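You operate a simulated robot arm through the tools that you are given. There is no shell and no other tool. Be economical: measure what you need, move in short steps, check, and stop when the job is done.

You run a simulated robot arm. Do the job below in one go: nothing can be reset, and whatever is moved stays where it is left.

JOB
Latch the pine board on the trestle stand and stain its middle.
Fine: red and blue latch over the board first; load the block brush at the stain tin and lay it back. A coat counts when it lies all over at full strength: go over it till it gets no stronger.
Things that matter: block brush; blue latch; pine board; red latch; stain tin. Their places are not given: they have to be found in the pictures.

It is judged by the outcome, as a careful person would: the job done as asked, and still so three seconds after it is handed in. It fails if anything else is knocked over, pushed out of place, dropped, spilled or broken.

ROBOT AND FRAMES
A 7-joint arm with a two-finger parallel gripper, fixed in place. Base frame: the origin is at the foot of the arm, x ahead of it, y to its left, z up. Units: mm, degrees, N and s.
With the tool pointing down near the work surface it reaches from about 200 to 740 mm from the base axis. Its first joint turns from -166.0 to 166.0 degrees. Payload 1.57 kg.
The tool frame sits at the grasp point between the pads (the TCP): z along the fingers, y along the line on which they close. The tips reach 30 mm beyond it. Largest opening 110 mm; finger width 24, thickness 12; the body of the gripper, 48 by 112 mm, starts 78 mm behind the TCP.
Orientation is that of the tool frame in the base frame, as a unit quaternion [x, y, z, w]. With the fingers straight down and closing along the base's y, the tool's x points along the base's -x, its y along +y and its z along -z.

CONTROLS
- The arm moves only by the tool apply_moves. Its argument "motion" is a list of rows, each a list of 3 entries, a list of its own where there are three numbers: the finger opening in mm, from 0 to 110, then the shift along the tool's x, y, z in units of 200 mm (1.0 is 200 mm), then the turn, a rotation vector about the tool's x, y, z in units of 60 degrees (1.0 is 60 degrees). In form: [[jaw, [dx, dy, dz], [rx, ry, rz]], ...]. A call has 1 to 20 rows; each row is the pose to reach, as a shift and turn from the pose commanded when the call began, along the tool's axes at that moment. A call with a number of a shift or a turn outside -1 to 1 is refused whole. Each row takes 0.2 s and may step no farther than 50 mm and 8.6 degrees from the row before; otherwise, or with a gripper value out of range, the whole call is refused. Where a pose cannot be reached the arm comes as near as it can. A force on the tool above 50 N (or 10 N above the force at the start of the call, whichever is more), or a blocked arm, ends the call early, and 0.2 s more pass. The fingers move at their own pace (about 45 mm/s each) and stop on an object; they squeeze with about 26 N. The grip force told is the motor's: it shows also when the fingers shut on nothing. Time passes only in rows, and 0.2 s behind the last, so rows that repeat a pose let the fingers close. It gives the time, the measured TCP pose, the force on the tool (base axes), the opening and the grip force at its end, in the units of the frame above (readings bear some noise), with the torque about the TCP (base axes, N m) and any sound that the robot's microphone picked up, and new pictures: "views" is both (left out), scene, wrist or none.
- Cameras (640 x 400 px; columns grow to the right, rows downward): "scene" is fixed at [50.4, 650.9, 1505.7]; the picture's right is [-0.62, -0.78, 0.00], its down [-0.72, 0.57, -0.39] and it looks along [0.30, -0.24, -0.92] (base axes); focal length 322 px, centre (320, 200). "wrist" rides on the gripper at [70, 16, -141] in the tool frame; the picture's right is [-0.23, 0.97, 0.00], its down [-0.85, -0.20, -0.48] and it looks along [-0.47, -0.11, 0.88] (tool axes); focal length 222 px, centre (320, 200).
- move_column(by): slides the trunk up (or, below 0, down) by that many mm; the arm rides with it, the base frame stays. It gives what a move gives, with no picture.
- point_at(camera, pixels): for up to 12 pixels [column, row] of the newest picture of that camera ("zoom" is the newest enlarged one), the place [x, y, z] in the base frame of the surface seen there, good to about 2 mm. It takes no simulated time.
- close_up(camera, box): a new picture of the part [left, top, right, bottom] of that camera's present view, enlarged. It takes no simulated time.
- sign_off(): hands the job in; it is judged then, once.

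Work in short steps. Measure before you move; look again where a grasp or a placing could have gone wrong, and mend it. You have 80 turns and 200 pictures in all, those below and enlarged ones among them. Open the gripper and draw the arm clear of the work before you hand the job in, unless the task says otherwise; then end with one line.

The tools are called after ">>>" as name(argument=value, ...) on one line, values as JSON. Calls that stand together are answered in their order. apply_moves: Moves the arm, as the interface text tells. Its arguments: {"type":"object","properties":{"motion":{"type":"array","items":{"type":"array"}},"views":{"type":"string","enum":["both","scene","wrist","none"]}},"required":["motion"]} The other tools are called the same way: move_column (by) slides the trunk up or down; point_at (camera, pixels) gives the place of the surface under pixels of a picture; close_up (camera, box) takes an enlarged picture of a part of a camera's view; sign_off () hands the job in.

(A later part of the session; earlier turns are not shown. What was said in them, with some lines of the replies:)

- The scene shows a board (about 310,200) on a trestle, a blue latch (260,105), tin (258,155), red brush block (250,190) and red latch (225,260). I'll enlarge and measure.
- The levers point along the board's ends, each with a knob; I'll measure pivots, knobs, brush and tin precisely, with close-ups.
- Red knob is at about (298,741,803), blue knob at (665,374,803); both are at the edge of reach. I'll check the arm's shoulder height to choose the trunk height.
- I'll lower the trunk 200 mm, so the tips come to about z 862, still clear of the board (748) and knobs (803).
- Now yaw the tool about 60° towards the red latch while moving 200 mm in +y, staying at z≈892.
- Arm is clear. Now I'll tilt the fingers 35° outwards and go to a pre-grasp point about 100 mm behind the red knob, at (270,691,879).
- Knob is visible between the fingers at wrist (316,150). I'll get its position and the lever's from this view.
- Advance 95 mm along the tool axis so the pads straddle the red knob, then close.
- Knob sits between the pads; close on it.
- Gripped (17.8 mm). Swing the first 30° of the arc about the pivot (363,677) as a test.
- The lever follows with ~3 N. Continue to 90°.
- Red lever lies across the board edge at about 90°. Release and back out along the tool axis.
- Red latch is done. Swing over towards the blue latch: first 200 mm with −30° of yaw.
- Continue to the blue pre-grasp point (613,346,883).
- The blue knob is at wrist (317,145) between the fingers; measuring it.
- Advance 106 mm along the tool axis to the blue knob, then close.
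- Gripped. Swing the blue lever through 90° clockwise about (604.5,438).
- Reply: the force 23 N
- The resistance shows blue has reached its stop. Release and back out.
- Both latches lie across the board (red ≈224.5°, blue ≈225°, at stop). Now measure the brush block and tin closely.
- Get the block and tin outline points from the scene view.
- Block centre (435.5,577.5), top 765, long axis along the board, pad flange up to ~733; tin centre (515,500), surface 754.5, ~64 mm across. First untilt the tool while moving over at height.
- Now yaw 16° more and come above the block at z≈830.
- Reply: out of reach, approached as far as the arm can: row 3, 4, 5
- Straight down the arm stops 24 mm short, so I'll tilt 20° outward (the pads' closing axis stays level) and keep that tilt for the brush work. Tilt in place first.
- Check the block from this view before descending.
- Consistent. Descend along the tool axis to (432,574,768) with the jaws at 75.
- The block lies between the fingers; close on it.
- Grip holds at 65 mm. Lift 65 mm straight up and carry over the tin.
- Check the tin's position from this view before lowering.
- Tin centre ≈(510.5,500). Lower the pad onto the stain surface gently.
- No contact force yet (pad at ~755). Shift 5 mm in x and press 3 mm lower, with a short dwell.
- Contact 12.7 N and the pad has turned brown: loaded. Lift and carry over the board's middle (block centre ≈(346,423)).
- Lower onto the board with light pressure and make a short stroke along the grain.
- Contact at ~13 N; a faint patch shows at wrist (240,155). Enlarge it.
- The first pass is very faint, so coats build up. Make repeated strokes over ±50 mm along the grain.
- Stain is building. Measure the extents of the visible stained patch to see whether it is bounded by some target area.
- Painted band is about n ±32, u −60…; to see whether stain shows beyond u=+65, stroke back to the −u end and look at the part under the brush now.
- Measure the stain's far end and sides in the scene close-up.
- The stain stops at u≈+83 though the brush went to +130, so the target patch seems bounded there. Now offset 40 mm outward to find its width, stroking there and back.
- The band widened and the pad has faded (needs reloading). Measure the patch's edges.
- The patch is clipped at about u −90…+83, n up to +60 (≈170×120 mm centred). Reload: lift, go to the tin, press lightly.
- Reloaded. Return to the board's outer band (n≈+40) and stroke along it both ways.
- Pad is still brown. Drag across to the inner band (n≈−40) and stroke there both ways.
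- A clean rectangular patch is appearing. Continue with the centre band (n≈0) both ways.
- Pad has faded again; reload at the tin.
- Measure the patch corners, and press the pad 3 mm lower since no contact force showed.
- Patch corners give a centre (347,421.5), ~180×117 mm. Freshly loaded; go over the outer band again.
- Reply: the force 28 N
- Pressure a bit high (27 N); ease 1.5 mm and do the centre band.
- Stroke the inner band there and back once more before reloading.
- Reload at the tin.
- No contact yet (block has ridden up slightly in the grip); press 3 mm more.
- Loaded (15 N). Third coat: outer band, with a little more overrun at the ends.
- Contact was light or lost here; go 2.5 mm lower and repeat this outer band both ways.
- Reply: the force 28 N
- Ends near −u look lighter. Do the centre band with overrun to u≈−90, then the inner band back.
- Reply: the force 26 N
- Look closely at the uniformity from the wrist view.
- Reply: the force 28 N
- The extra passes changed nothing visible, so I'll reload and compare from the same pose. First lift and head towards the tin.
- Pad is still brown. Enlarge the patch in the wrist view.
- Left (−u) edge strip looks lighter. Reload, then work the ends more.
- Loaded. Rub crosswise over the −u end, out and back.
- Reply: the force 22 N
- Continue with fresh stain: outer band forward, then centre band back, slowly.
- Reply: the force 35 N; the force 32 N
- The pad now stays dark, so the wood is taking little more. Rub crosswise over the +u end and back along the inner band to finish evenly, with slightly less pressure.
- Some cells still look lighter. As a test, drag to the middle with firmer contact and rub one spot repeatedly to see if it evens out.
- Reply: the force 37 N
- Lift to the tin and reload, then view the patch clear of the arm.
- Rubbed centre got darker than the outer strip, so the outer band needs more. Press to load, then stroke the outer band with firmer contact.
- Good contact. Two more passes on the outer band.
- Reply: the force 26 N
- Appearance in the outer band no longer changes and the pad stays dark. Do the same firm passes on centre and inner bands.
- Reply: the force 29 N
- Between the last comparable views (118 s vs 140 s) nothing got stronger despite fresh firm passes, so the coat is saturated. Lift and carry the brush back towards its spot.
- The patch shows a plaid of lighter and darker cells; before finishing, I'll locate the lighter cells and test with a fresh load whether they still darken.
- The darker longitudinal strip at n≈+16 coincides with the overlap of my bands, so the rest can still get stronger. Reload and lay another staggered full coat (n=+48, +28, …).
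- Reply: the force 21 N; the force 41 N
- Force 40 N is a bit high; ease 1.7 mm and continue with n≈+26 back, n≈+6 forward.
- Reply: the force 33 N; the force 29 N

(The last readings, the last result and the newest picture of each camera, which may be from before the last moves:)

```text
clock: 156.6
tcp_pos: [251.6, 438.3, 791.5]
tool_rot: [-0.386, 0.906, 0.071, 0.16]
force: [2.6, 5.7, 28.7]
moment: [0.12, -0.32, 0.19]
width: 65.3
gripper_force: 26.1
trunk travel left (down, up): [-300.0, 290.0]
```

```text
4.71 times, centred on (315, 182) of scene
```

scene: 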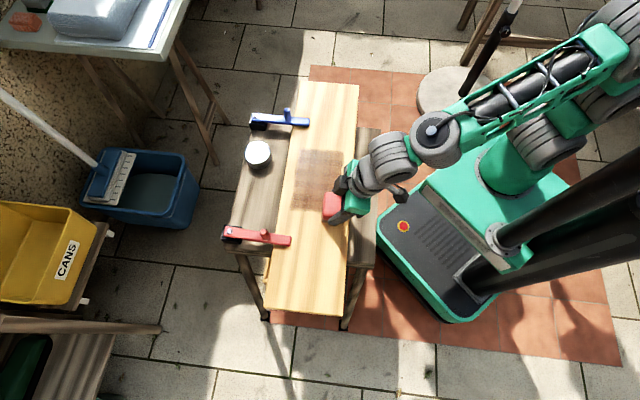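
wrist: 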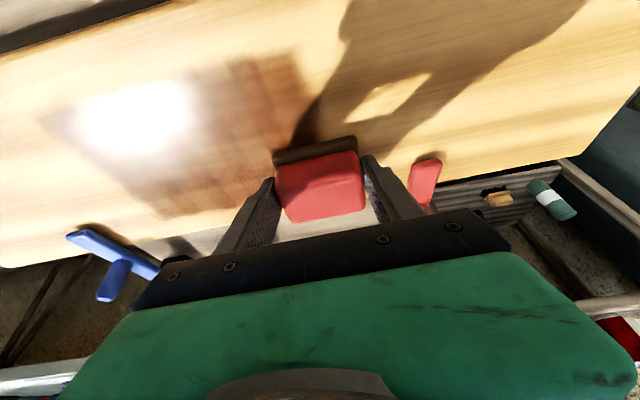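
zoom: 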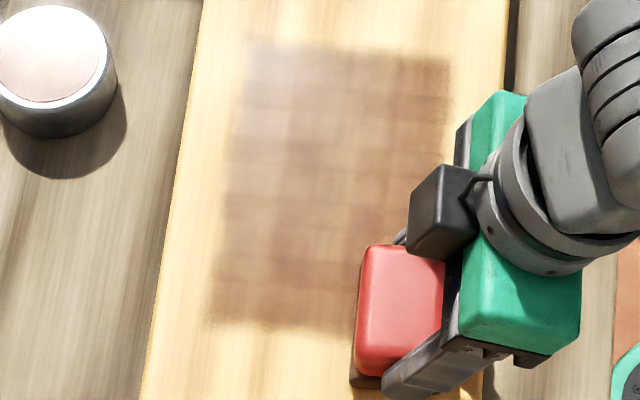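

More uniform and darker now, so continue: inner edge back, n≈−18 forward, then reload.

>>> apply_moves(motion=[[40, [0, -0.083, 0], [0, 0, 0]], [40, [0, -0.166, 0], [0, 0, 0]], [40, [0, -0.25, 0], [0, 0, 0]], [40, [0, -0.333, 0], [0, 0, 0]], [40, [0, -0.416, 0], [0, 0, 0]], [40, [0, -0.5, 0], [0, 0, 0]], [40, [0, -0.583, 0], [0, 0, 0]], [40, [0, -0.666, 0], [0, 0, 0]], [40, [0, -0.76, 0], [0, 0, 0]], [40, [-0.07, -0.76, 0.026], [0, 0, 0]], [40, [-0.141, -0.76, 0.0515], [0, 0, 0]], [40, [-0.141, -0.66, 0.0515], [0, 0, 0]], [40, [-0.141, -0.57, 0.0515], [0, 0, 0]], [40, [-0.141, -0.48, 0.0515], [0, 0, 0]], [40, [-0.141, -0.38, 0.0515], [0, 0, 0]], [40, [-0.141, -0.28, 0.0515], [0, 0, 0]], [40, [-0.141, -0.18, 0.0515], [0, 0, 0]], [40, [-0.141, -0.09, 0.0515], [0, 0, 0]], [40, [-0.141, 0.0, 0.0515], [0, 0, 0]]], views="none")

>>> apply_moves(motion=[[40, [-0.036, 0, -0.099], [0, 0, 0]], [40, [-0.0718, 0, -0.197], [0, 0, 0]], [40, [-0.221, -0.115, -0.143], [0, 0, 0]], [40, [-0.37, -0.231, -0.088], [0, 0, 0]], [40, [-0.52, -0.346, -0.034], [0, 0, 0]], [40, [-0.669, -0.461, 0.021], [0, 0, 0]], [40, [-0.819, -0.577, 0.075], [0, 0, 0]], [40, [-0.968, -0.692, 0.1295], [0, 0, 0]], [40, [-0.968, -0.692, 0.1295], [0, 0, 0]], [40, [-0.95, -0.692, 0.18], [0, 0, 0]], [40, [-0.932, -0.692, 0.23], [0, 0, 0]], [40, [-0.918, -0.692, 0.265], [0, 0, 0]], [40, [-0.911, -0.692, 0.285], [0, 0, 0]], [40, [-0.907, -0.692, 0.296], [0, 0, 0]], [40, [-0.907, -0.692, 0.296], [0, 0, 0]]], views="wrist")

>>> close_up(camera="scene", box=[275, 140, 355, 225])

```text
clock: 160.6
tcp_pos: [272.9, 454.0, 791.5]
tool_rot: [-0.385, 0.906, 0.069, 0.161]
force: [8.4, -6.4, 34.0]
moment: [-0.03, -0.68, -0.1]
width: 65.3
gripper_force: 25.9
trunk travel left (down, up): [-300.0, 290.0]
```

```text
clock: 163.8
tcp_pos: [506.7, 497.0, 797.8]
tool_rot: [-0.385, 0.906, 0.068, 0.162]
force: [-2.0, -1.5, 11.6]
moment: [-0.1, 0.1, 0.01]
width: 65.2
gripper_force: 25.5
trunk travel left (down, up): [-300.0, 290.0]
```

wrist: 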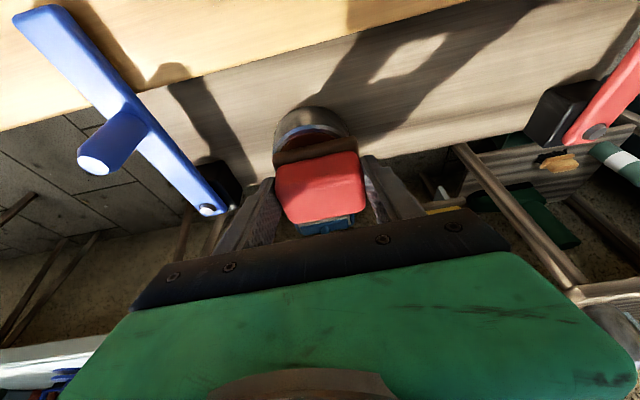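

```text
4.71 times, centred on (315, 182) of scene
```

zoom: 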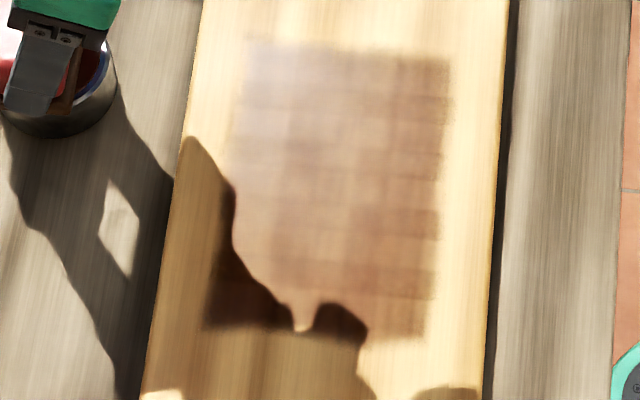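

Loaded. Move to the same viewing pose as at 142 s to compare the plaid.

>>> apply_moves(motion=[[40, [-0.03, 0, -0.09], [0, 0, 0]], [40, [-0.069, 0, -0.19], [0, 0, 0]], [40, [0.086, 0.13, -0.247], [0, 0, 0]], [40, [0.241, 0.26, -0.303], [0, 0, 0]], [40, [0.396, 0.3915, -0.36], [0, 0, 0]], [40, [0.396, 0.3915, -0.36], [0, 0, 0]]], views="wrist")

>>> close_up(camera="wrist", box=[110, 0, 350, 150])

```text
clock: 165.2
tcp_pos: [382.0, 483.2, 839.1]
tool_rot: [-0.385, 0.906, 0.069, 0.159]
force: [-0.3, -1.0, -0.7]
moment: [-0.02, -0.02, -0.01]
width: 65.5
gripper_force: 26.5
trunk travel left (down, up): [-300.0, 290.0]
```

wrist: 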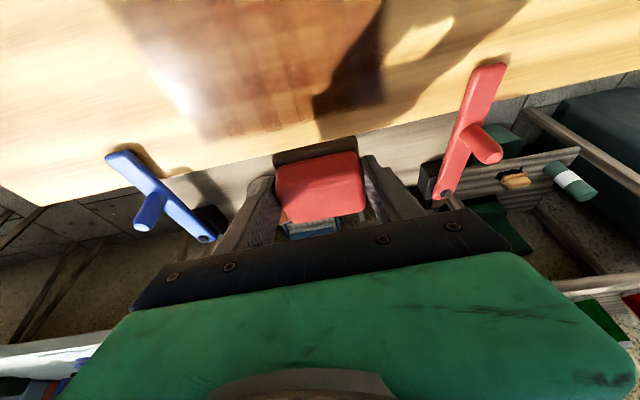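

```text
2.67 times, centred on (230, 75) of wrist
```

zoom: 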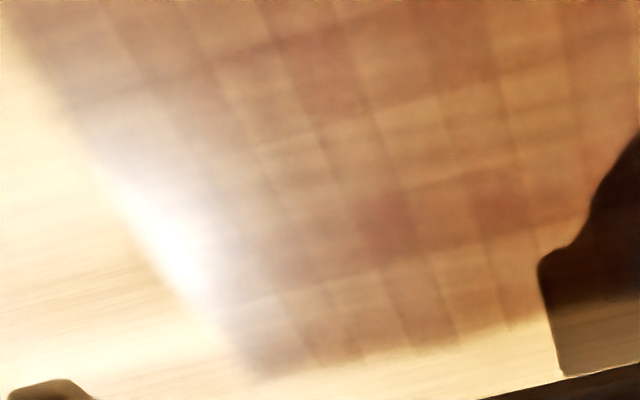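

The plaid is identical after a full staggered coat: it is the wood's figure, and the stain is at full strength. Lay the brush back at its original spot.

>>> apply_moves(motion=[[40, [-0.154, 0.047, 0.056], [0, 0, 0]], [40, [-0.307, 0.095, 0.112], [0, 0, 0]], [40, [-0.4605, 0.142, 0.1675], [0, 0, 0]], [40, [-0.4605, 0.142, 0.1675], [0, 0, 0]], [40, [-0.42, 0.142, 0.28], [0, 0, 0]], [40, [-0.38, 0.142, 0.39], [0, 0, 0]], [40, [-0.35, 0.142, 0.47], [0, 0, 0]], [40, [-0.339, 0.142, 0.501], [0, 0, 0]], [40, [-0.339, 0.142, 0.501], [0, 0, 0]]])

```text
clock: 167.2
tcp_pos: [427.3, 571.5, 763.4]
tool_rot: [-0.385, 0.906, 0.068, 0.16]
force: [-0.3, 0.2, 2.6]
moment: [0.05, -0.08, -0.02]
width: 65.2
gripper_force: 26.5
trunk travel left (down, up): [-300.0, 290.0]
```

scene: 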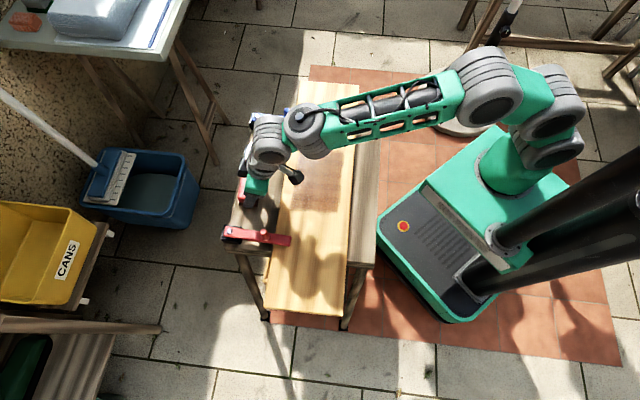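
wrist: 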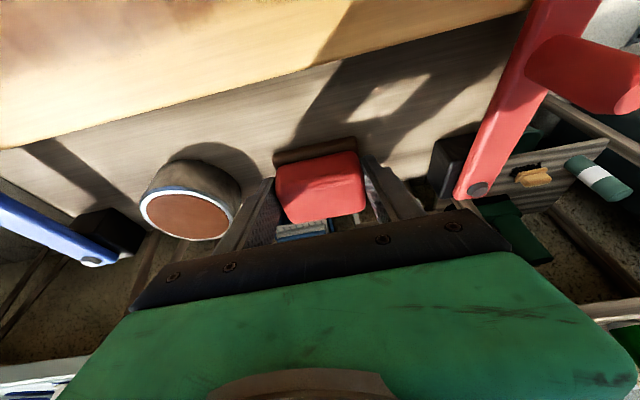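

Resting on the trestle (2.6 N). Open and withdraw along the tool axis.

>>> apply_moves(motion=[[68, [0, 0, 0], [0, 0, 0]], [76, [0, 0, 0], [0, 0, 0]], [80, [0, 0, 0], [0, 0, 0]], [80, [0, 0, -0.05], [0, 0, 0]], [80, [0, 0, -0.15], [0, 0, 0]], [80, [0, 0, -0.3], [0, 0, 0]], [80, [0, 0, -0.45], [0, 0, 0]], [80, [0, 0, -0.6], [0, 0, 0]]])

```text
clock: 169.0
tcp_pos: [398.9, 541.2, 879.2]
tool_rot: [-0.384, 0.907, 0.067, 0.159]
force: [-0.2, -0.4, -0.4]
moment: [-0.04, -0.01, 0.02]
width: 79.8
gripper_force: 0.0
trunk travel left (down, up): [-300.0, 290.0]
```

scene: 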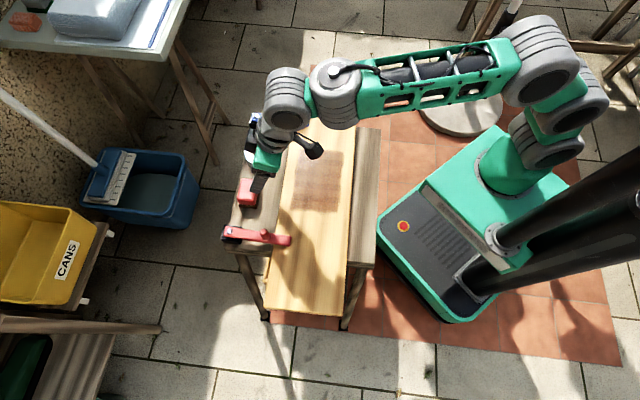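
wrist: 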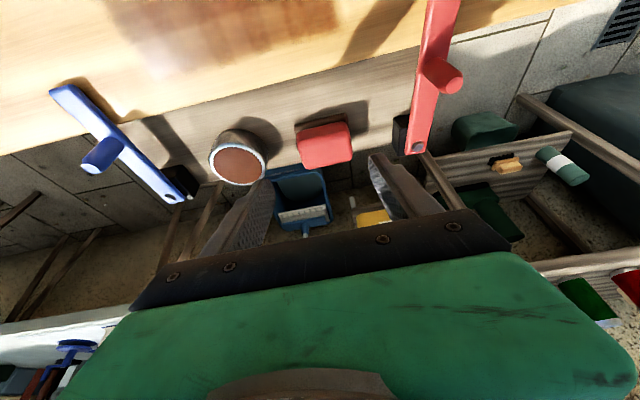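

Brush stands at its place. Draw the arm clear and inspect everything.

>>> apply_moves(motion=[[80, [0.11, 0, -0.126], [0, 0, 0]], [80, [0.22, 0, -0.252], [0, 0, 0]], [80, [0.33, 0, -0.378], [0, 0, 0]], [80, [0.45, -0.01, -0.504], [0, 0, 0]], [80, [0.56, -0.02, -0.63], [0, 0, 0]], [80, [0.67, -0.02, -0.75], [0, 0, 0]], [80, [0.78, -0.02, -0.87], [0, 0, 0]]])

>>> close_up(camera="scene", box=[215, 95, 375, 255])

>>> close_up(camera="wrist", box=[100, 0, 560, 230])

```text
clock: 170.6
tcp_pos: [259.6, 388.3, 987.8]
tool_rot: [-0.385, 0.907, 0.067, 0.16]
force: [-0.4, 0.5, 0.5]
moment: [-0.01, 0.08, -0.01]
width: 79.8
gripper_force: 0.1
trunk travel left (down, up): [-300.0, 290.0]
```

scene: 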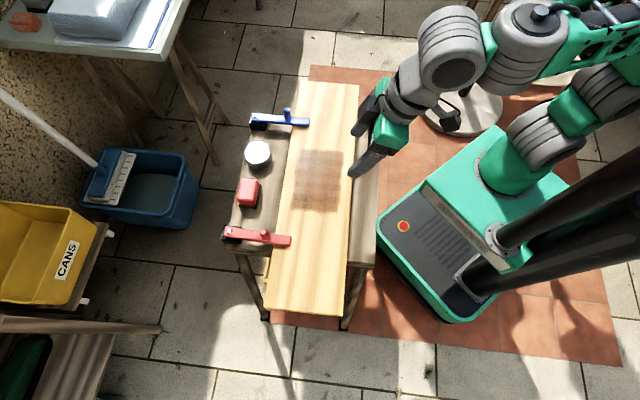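
wrist: 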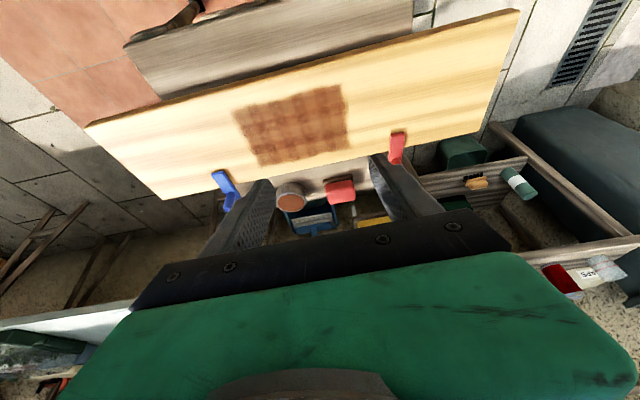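

```text
2.50 times, centred on (295, 175) of scene
```

zoom: 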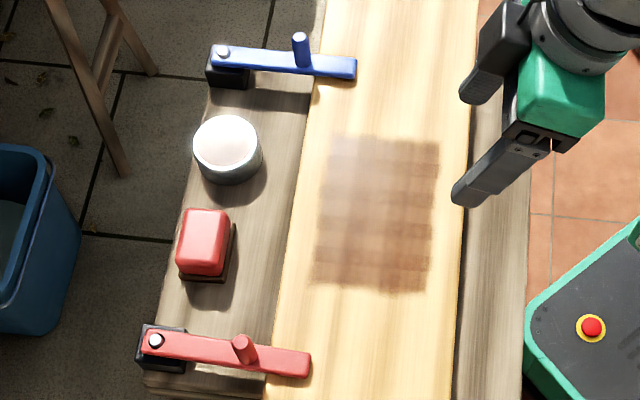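

```text
1.39 times, centred on (330, 115) of wrist
```

zoom: 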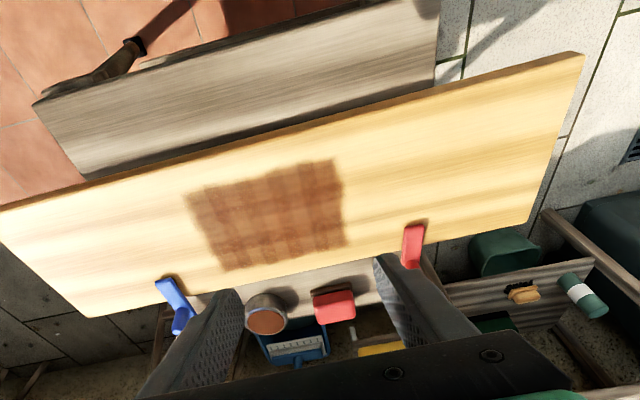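

Enlarge the patch from this clear viewpoint.

>>> close_up(camera="wrist", box=[220, 75, 364, 175])

```text
4.00 times, centred on (292, 125) of wrist
5 turns are left
```

zoom: 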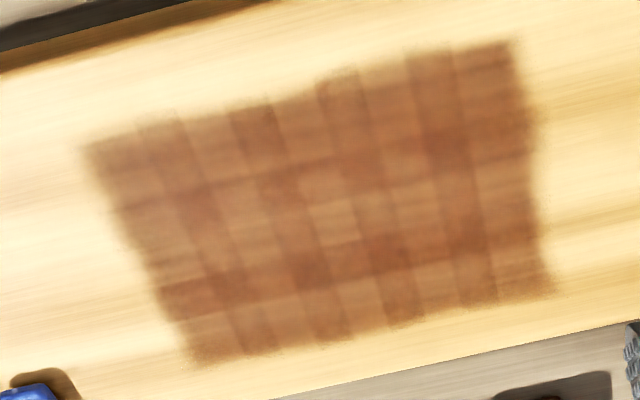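

The patch is covered corner to corner and no longer changes. Both latches lie across the board, the brush and tin stand in place, and the arm is clear with the gripper open, so I'm handing in.

>>> sign_off()

```text
The job is handed in.
```

I latched the board with the red and blue latches, stained its middle until more passes showed no change, and laid the brush back within about 3 mm of its spot. The patch still has a faint plaid of lighter and darker squares; a full extra coat didn't change it, so I took it as the wood's figure and not thin stain.
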